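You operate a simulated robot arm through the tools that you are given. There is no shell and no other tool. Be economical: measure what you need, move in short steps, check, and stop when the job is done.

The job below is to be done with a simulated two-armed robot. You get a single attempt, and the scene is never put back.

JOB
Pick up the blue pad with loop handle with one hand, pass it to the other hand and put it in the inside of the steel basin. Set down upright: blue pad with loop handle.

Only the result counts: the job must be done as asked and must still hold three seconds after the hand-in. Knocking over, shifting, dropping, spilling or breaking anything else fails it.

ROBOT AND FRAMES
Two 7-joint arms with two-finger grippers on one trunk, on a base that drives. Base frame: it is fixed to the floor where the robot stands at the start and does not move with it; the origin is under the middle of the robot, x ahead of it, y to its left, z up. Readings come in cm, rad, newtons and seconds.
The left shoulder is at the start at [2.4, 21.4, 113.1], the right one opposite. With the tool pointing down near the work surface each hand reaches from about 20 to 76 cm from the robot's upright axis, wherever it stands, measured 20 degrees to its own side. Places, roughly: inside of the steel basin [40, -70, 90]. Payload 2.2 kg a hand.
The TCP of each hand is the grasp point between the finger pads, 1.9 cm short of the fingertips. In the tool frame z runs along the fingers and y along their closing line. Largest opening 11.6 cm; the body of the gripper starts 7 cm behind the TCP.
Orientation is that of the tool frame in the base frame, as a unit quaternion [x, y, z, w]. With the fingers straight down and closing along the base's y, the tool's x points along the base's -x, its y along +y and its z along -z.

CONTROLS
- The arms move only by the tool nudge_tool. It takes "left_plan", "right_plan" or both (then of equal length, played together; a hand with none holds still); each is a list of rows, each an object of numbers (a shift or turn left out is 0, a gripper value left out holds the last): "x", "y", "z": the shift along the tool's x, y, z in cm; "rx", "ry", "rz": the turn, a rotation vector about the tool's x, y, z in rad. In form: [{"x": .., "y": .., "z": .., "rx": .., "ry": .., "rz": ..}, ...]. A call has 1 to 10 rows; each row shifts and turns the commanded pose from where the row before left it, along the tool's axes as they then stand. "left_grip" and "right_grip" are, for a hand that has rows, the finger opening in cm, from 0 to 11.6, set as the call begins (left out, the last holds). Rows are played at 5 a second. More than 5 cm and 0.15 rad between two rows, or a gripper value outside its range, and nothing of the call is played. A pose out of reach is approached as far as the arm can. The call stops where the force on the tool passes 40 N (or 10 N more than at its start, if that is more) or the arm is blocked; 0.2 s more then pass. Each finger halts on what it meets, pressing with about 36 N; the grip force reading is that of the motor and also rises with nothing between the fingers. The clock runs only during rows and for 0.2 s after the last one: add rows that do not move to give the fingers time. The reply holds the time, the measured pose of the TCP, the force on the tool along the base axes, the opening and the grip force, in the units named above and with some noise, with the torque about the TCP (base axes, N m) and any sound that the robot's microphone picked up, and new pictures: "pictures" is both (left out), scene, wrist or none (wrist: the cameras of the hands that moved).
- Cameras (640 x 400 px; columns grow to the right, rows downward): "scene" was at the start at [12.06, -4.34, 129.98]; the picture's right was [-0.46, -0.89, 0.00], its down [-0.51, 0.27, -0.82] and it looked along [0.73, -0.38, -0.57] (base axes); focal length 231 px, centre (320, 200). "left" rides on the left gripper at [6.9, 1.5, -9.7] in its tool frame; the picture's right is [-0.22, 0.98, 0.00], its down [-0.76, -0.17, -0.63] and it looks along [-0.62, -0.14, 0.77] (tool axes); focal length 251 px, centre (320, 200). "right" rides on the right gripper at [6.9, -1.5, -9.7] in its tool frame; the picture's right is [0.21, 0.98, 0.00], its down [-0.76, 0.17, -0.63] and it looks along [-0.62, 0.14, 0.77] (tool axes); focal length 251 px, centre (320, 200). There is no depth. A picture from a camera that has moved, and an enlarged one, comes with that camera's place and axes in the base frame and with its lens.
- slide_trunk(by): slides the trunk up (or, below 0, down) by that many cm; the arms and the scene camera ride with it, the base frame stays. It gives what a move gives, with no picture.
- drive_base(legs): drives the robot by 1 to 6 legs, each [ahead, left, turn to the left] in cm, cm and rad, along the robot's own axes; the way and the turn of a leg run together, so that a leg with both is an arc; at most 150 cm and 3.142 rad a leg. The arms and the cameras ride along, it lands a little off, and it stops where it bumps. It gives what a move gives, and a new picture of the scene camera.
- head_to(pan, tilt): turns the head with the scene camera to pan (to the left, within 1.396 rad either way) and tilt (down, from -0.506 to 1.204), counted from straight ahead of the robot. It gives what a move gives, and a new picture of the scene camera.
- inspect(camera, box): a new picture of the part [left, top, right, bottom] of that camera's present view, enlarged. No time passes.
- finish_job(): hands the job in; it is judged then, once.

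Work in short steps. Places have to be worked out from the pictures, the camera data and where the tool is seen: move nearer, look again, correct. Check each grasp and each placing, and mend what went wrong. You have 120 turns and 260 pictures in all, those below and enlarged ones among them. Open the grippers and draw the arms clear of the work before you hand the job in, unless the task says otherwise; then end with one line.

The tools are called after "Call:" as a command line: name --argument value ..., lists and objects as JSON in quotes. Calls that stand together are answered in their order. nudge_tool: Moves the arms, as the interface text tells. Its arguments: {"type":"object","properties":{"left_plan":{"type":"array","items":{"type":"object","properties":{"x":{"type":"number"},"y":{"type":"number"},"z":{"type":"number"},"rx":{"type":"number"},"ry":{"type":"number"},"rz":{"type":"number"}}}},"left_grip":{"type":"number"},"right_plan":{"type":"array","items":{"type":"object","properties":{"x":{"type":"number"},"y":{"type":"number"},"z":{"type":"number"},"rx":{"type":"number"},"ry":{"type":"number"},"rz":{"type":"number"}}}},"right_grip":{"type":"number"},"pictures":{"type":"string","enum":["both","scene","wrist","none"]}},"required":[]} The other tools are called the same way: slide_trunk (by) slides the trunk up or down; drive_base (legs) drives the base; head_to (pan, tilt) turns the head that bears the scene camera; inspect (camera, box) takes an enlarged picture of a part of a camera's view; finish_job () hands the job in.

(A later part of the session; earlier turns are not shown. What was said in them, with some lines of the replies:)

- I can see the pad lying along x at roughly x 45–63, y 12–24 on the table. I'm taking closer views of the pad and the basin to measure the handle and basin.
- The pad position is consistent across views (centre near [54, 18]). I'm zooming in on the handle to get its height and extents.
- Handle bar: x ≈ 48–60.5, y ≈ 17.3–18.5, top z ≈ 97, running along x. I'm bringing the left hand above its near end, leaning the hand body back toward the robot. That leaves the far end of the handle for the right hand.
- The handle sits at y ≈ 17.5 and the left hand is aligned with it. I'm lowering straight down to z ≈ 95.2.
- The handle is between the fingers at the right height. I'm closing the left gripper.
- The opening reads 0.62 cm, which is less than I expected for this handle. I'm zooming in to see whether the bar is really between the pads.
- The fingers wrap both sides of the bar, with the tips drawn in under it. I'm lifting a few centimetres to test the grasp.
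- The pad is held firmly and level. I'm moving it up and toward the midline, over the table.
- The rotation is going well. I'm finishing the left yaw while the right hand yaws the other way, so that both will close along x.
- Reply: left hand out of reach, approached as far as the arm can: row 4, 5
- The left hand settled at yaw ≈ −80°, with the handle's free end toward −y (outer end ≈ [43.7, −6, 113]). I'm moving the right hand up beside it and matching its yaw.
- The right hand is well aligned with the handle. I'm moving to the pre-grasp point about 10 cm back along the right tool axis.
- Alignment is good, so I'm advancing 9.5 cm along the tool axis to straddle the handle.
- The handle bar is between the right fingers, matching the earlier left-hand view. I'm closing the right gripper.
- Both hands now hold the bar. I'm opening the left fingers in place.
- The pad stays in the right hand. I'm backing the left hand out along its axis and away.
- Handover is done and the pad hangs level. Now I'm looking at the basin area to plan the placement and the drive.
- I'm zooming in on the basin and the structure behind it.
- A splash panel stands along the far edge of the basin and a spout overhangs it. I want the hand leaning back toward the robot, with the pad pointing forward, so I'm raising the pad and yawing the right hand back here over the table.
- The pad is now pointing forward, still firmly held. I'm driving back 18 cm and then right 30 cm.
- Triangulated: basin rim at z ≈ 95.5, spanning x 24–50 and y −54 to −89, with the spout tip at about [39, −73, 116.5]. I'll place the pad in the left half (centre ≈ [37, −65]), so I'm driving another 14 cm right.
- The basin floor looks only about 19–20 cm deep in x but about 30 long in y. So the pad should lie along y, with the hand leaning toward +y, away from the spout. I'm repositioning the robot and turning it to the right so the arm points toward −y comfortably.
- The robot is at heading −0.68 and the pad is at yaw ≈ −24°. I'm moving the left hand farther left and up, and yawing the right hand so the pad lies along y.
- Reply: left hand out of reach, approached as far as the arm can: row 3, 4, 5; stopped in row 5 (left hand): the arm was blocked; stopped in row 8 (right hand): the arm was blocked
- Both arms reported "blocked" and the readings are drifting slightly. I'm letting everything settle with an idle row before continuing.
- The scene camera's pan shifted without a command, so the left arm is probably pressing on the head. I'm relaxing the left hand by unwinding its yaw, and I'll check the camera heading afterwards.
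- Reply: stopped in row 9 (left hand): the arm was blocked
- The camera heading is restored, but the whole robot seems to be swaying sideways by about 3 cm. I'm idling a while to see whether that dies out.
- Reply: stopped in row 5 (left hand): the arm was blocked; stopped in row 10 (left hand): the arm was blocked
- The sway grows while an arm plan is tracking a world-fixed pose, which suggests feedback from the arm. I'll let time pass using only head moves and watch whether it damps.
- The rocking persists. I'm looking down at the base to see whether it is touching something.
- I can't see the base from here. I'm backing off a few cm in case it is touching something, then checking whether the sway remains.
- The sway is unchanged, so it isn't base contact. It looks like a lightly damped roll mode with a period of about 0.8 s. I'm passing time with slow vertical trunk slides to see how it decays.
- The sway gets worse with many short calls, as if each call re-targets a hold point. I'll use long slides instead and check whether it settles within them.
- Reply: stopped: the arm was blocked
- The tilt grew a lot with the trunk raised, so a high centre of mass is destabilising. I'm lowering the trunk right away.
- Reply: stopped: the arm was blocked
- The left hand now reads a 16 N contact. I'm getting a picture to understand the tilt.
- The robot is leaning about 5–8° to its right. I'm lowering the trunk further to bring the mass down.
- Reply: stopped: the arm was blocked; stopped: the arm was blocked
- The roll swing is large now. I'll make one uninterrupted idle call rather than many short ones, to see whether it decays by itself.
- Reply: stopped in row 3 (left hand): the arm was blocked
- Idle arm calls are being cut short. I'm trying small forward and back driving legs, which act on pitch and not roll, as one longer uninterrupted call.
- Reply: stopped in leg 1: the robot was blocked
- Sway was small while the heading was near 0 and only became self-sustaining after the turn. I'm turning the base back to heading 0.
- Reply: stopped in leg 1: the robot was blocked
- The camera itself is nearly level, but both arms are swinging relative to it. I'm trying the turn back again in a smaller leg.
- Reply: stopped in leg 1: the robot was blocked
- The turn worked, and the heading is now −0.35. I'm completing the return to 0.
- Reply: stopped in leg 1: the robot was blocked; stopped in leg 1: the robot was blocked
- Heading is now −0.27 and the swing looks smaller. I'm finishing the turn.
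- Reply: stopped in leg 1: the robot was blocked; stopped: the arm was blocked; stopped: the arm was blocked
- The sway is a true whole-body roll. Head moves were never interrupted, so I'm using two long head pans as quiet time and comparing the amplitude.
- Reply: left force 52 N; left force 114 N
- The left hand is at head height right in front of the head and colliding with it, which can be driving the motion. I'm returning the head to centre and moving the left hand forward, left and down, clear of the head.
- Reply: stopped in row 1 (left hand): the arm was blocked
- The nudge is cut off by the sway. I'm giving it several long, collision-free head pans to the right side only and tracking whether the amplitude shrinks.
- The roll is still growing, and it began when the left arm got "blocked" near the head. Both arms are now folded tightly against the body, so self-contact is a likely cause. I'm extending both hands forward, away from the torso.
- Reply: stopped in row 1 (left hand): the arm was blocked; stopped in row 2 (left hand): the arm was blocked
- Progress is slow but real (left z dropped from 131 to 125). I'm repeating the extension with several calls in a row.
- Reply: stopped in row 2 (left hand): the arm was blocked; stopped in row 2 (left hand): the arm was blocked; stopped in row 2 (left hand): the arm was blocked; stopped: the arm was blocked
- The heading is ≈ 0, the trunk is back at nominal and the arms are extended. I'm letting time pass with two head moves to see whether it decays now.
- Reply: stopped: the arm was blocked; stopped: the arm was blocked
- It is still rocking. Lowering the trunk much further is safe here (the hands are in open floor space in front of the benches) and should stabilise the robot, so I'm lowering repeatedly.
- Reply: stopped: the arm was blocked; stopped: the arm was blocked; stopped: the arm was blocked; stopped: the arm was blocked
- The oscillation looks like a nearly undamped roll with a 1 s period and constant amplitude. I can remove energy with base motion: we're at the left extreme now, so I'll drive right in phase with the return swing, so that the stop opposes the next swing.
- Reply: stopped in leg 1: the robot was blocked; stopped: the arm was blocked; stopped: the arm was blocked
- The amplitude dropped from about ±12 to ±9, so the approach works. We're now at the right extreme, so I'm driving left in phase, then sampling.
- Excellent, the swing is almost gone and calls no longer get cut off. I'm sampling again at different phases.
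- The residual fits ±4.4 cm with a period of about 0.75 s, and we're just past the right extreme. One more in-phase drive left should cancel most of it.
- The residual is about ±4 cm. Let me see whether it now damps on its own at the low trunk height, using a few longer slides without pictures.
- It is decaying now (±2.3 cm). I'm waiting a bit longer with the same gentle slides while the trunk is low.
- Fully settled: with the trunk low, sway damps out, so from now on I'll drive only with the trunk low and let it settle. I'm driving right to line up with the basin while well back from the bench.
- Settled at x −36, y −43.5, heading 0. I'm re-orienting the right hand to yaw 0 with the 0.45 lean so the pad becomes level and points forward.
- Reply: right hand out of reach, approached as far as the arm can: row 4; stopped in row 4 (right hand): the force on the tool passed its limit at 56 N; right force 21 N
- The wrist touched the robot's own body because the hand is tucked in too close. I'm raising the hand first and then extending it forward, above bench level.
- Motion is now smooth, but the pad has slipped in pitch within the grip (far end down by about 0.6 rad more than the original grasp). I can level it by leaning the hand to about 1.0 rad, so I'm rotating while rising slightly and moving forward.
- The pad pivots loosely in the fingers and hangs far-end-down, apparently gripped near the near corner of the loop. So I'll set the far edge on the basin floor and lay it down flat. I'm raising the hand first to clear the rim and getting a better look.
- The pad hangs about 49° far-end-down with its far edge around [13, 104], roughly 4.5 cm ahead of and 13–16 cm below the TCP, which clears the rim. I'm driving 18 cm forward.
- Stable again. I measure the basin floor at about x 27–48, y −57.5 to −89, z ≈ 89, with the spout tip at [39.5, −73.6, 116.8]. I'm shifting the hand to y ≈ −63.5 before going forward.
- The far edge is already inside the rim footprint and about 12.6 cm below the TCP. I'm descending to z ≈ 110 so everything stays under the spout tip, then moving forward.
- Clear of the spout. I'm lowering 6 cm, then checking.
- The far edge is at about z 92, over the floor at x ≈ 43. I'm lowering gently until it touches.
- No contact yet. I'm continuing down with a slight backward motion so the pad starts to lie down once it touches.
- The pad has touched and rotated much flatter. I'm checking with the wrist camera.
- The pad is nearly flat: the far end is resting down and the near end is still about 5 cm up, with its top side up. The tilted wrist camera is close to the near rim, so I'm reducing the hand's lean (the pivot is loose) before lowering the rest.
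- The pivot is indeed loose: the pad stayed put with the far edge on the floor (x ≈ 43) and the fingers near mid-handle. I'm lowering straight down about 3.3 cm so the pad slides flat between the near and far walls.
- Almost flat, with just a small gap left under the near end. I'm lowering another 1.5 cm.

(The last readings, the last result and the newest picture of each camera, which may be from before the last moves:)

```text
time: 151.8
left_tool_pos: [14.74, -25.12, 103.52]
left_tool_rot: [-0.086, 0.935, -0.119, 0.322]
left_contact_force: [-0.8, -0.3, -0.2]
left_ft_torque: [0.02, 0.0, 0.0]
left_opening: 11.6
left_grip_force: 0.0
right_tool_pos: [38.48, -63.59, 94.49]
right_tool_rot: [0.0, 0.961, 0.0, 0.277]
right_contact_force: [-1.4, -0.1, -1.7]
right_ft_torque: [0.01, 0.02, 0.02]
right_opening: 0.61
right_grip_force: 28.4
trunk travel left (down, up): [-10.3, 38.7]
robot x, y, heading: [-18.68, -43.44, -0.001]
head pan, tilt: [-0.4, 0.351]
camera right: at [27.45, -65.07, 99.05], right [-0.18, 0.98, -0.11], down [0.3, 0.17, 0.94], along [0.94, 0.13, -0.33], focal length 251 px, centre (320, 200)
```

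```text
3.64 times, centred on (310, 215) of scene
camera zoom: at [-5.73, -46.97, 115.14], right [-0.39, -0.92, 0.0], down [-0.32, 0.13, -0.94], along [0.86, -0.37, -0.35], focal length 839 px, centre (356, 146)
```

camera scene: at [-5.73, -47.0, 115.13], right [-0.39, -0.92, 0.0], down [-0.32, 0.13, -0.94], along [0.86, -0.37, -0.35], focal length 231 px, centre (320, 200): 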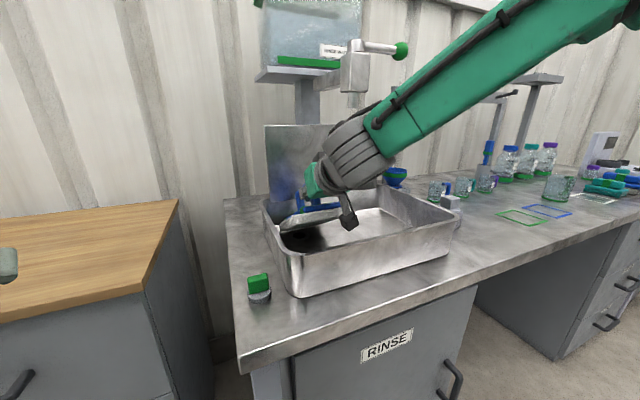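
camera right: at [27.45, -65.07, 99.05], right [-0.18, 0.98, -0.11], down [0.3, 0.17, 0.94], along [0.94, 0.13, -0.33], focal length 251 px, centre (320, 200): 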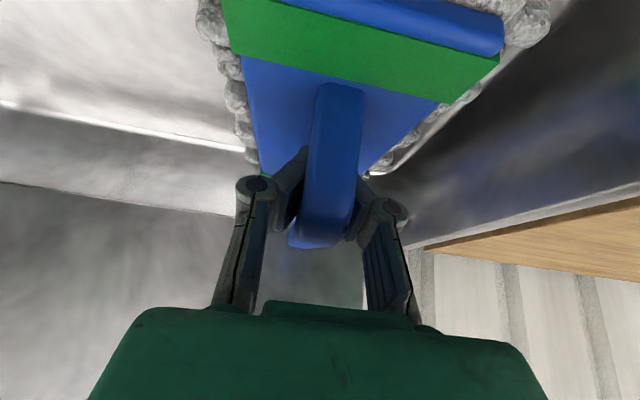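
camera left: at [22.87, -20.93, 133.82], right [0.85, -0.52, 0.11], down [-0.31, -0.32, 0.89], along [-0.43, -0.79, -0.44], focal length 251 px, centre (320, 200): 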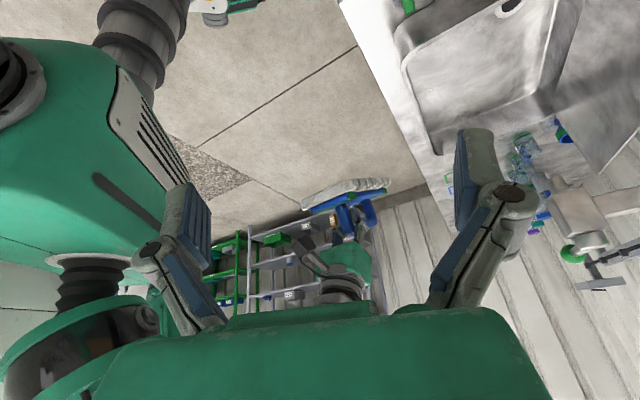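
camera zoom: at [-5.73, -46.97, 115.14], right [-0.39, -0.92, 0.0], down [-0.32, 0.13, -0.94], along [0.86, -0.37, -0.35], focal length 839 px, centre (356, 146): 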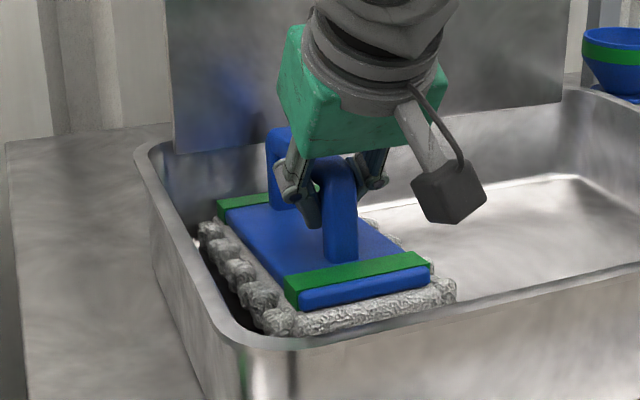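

The pad looks flat now. I'm lowering a further 0.6 cm, then opening the gripper.

Call:
nudge_tool --right_plan '[{"x": 0.16, "z": 0.25}, {"x": 0.16, "z": 0.25}, {}]' --pictures "none"

Call:
nudge_tool --right_plan '[{}, {}, {}, {}]' --right_grip 8 --pictures "wrist"

Call:
inspect --camera "scene" --box '[255, 160, 365, 270]'

```text
time: 152.6
left_tool_pos: [14.76, -25.11, 103.48]
left_tool_rot: [-0.087, 0.936, -0.118, 0.321]
left_contact_force: [-0.3, 1.1, -0.3]
left_ft_torque: [0.05, 0.0, 0.0]
left_opening: 11.58
left_grip_force: 0.0
right_tool_pos: [38.42, -63.63, 93.98]
right_tool_rot: [0.0, 0.961, 0.001, 0.277]
right_contact_force: [-1.0, -0.2, -1.0]
right_ft_torque: [0.0, -0.03, 0.02]
right_opening: 0.59
right_grip_force: 28.6
trunk travel left (down, up): [-10.3, 38.7]
robot x, y, heading: [-18.51, -43.67, -0.004]
head pan, tilt: [-0.4, 0.351]
```

```text
time: 153.6
left_tool_pos: [14.81, -25.11, 103.63]
left_tool_rot: [-0.086, 0.935, -0.118, 0.322]
left_contact_force: [0.3, -0.5, -0.1]
left_ft_torque: [0.0, 0.0, 0.02]
left_opening: 11.58
left_grip_force: 0.1
right_tool_pos: [38.54, -63.52, 94.05]
right_tool_rot: [0.001, 0.961, 0.0, 0.277]
right_contact_force: [-0.3, 0.1, 0.4]
right_ft_torque: [-0.02, -0.02, 0.04]
right_opening: 7.99
right_grip_force: 0.2
trunk travel left (down, up): [-10.3, 38.7]
robot x, y, heading: [-18.74, -43.42, 0.003]
head pan, tilt: [-0.4, 0.351]
camera right: at [27.52, -65.0, 98.49], right [-0.18, 0.98, -0.11], down [0.3, 0.17, 0.94], along [0.94, 0.13, -0.33], focal length 251 px, centre (320, 200)
```

right: 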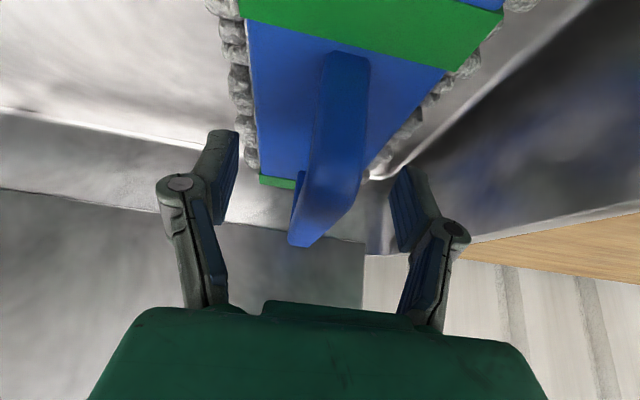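

```text
3.64 times, centred on (310, 215) of scene
camera zoom: at [-5.72, -46.96, 115.14], right [-0.39, -0.92, 0.0], down [-0.32, 0.13, -0.94], along [0.86, -0.37, -0.35], focal length 839 px, centre (356, 146)
```

zoom: 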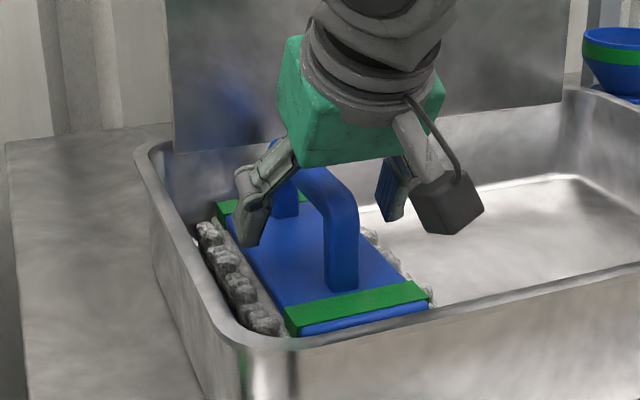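

The pad is released, upright and flat in the basin. I'm withdrawing the hand back and up along its axis.

Call:
nudge_tool --right_plan '[{"z": -1.5}, {"z": -2}, {"z": -2.5}, {"z": -3}, {"z": -3}, {"z": -3}, {"z": -3}, {"x": 2, "z": -2}, {"x": 2, "z": -2}, {}]' --pictures "scene"

Call:
inspect --camera "scene" --box '[240, 130, 480, 300]'

```text
time: 155.8
left_tool_pos: [14.91, -25.28, 103.52]
left_tool_rot: [-0.087, 0.936, -0.118, 0.321]
left_contact_force: [0.1, 0.4, -1.2]
left_ft_torque: [-0.01, -0.01, -0.03]
left_opening: 11.6
left_grip_force: 0.0
right_tool_pos: [23.47, -63.61, 110.53]
right_tool_rot: [0.001, 0.961, 0.001, 0.277]
right_contact_force: [0.4, 0.4, -0.2]
right_ft_torque: [0.01, 0.02, -0.01]
right_opening: 8.01
right_grip_force: 0.1
trunk travel left (down, up): [-10.3, 38.7]
robot x, y, heading: [-18.27, -43.31, -0.006]
head pan, tilt: [-0.4, 0.351]
camera scene: at [-5.77, -47.12, 115.13], right [-0.39, -0.92, 0.0], down [-0.32, 0.13, -0.94], along [0.86, -0.37, -0.35], focal length 231 px, centre (320, 200)
```

scene: 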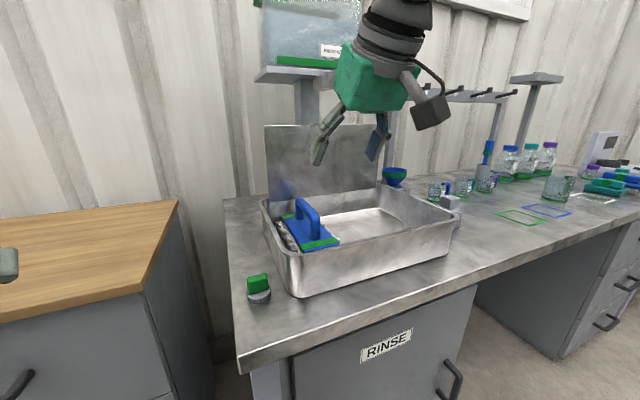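

```text
2.35 times, centred on (360, 215) of scene
camera zoom: at [-5.77, -47.12, 115.13], right [-0.39, -0.92, 0.0], down [-0.32, 0.13, -0.94], along [0.86, -0.37, -0.35], focal length 543 px, centre (226, 165)
```

zoom: 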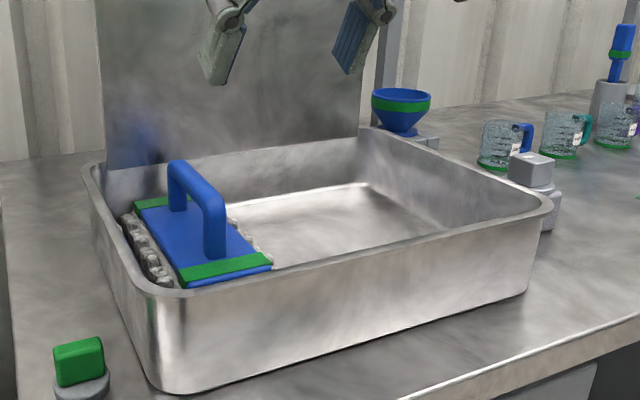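

The pad is in the basin with its handle up. I'm checking more closely whether its left edge rides on the wall fillet.

Call:
inspect --camera "scene" --box '[260, 190, 350, 260]'

Call:
inspect --camera "right" --box '[100, 0, 600, 310]'

```text
5.71 times, centred on (305, 225) of scene
camera zoom: at [-5.77, -47.12, 115.13], right [-0.39, -0.92, 0.0], down [-0.32, 0.13, -0.94], along [0.86, -0.37, -0.35], focal length 1318 px, centre (406, 57)
```

zoom: 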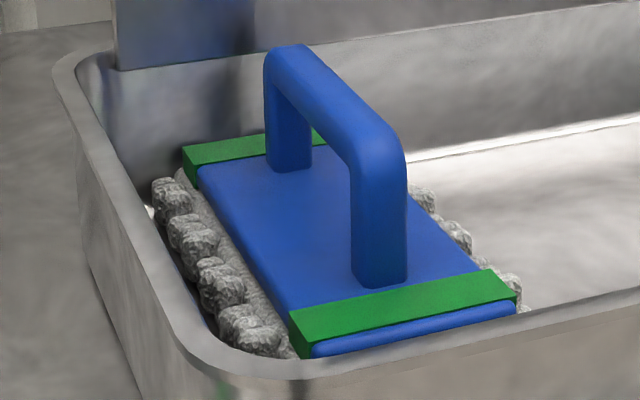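

```text
1.28 times, centred on (350, 155) of right
camera zoom: at [12.49, -65.17, 115.06], right [-0.18, 0.98, -0.11], down [0.3, 0.16, 0.94], along [0.94, 0.13, -0.33], focal length 322 px, centre (282, 258)
```

zoom: 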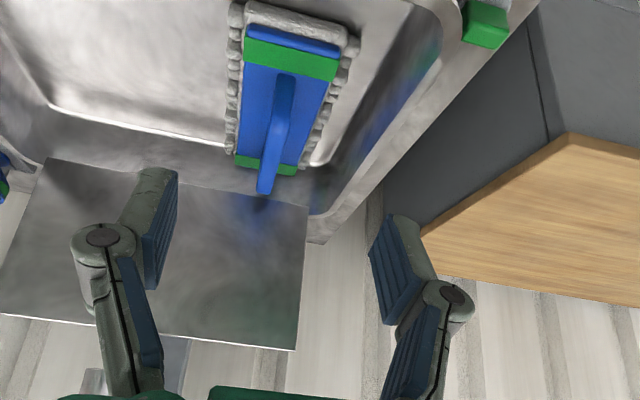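

The wrist view shows the pad flat on the floor with clearance all round. I'm drawing the right hand a bit farther back and up, then handing in.

Call:
nudge_tool --right_plan '[{"z": -3}, {"z": -3}, {"x": 2.5}, {"x": 2.5}, {}, {}]' --pictures "scene"

```text
time: 157.2
left_tool_pos: [14.67, -25.11, 103.61]
left_tool_rot: [-0.087, 0.936, -0.118, 0.321]
left_contact_force: [-0.7, -0.5, -0.2]
left_ft_torque: [-0.01, 0.02, 0.0]
left_opening: 11.6
left_grip_force: 0.0
right_tool_pos: [15.93, -63.39, 113.08]
right_tool_rot: [0.002, 0.961, 0.0, 0.277]
right_contact_force: [0.6, -0.4, -0.8]
right_ft_torque: [0.01, 0.03, -0.01]
right_opening: 8.02
right_grip_force: 0.2
trunk travel left (down, up): [-10.3, 38.7]
robot x, y, heading: [-18.28, -43.56, -0.002]
head pan, tilt: [-0.4, 0.351]
camera scene: at [-5.84, -47.08, 115.15], right [-0.39, -0.92, 0.0], down [-0.32, 0.13, -0.94], along [0.86, -0.37, -0.35], focal length 231 px, centre (320, 200)
```

scene: 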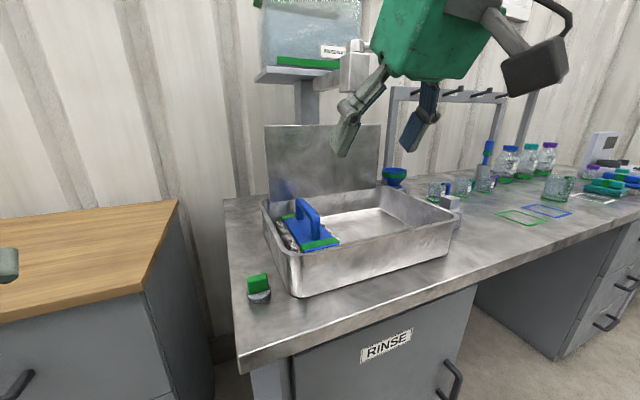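

The pad sits upright in the basin, both grippers are open and clear, and everything is still. I'm handing in.

Call:
finish_job

```text
The job is handed in.
```

The blue pad went from the left hand to the right and now lies flat and upright, handle up, in the steel basin; both grippers are open and clear, I saw nothing else disturbed in the areas I viewed, and the job is handed in.
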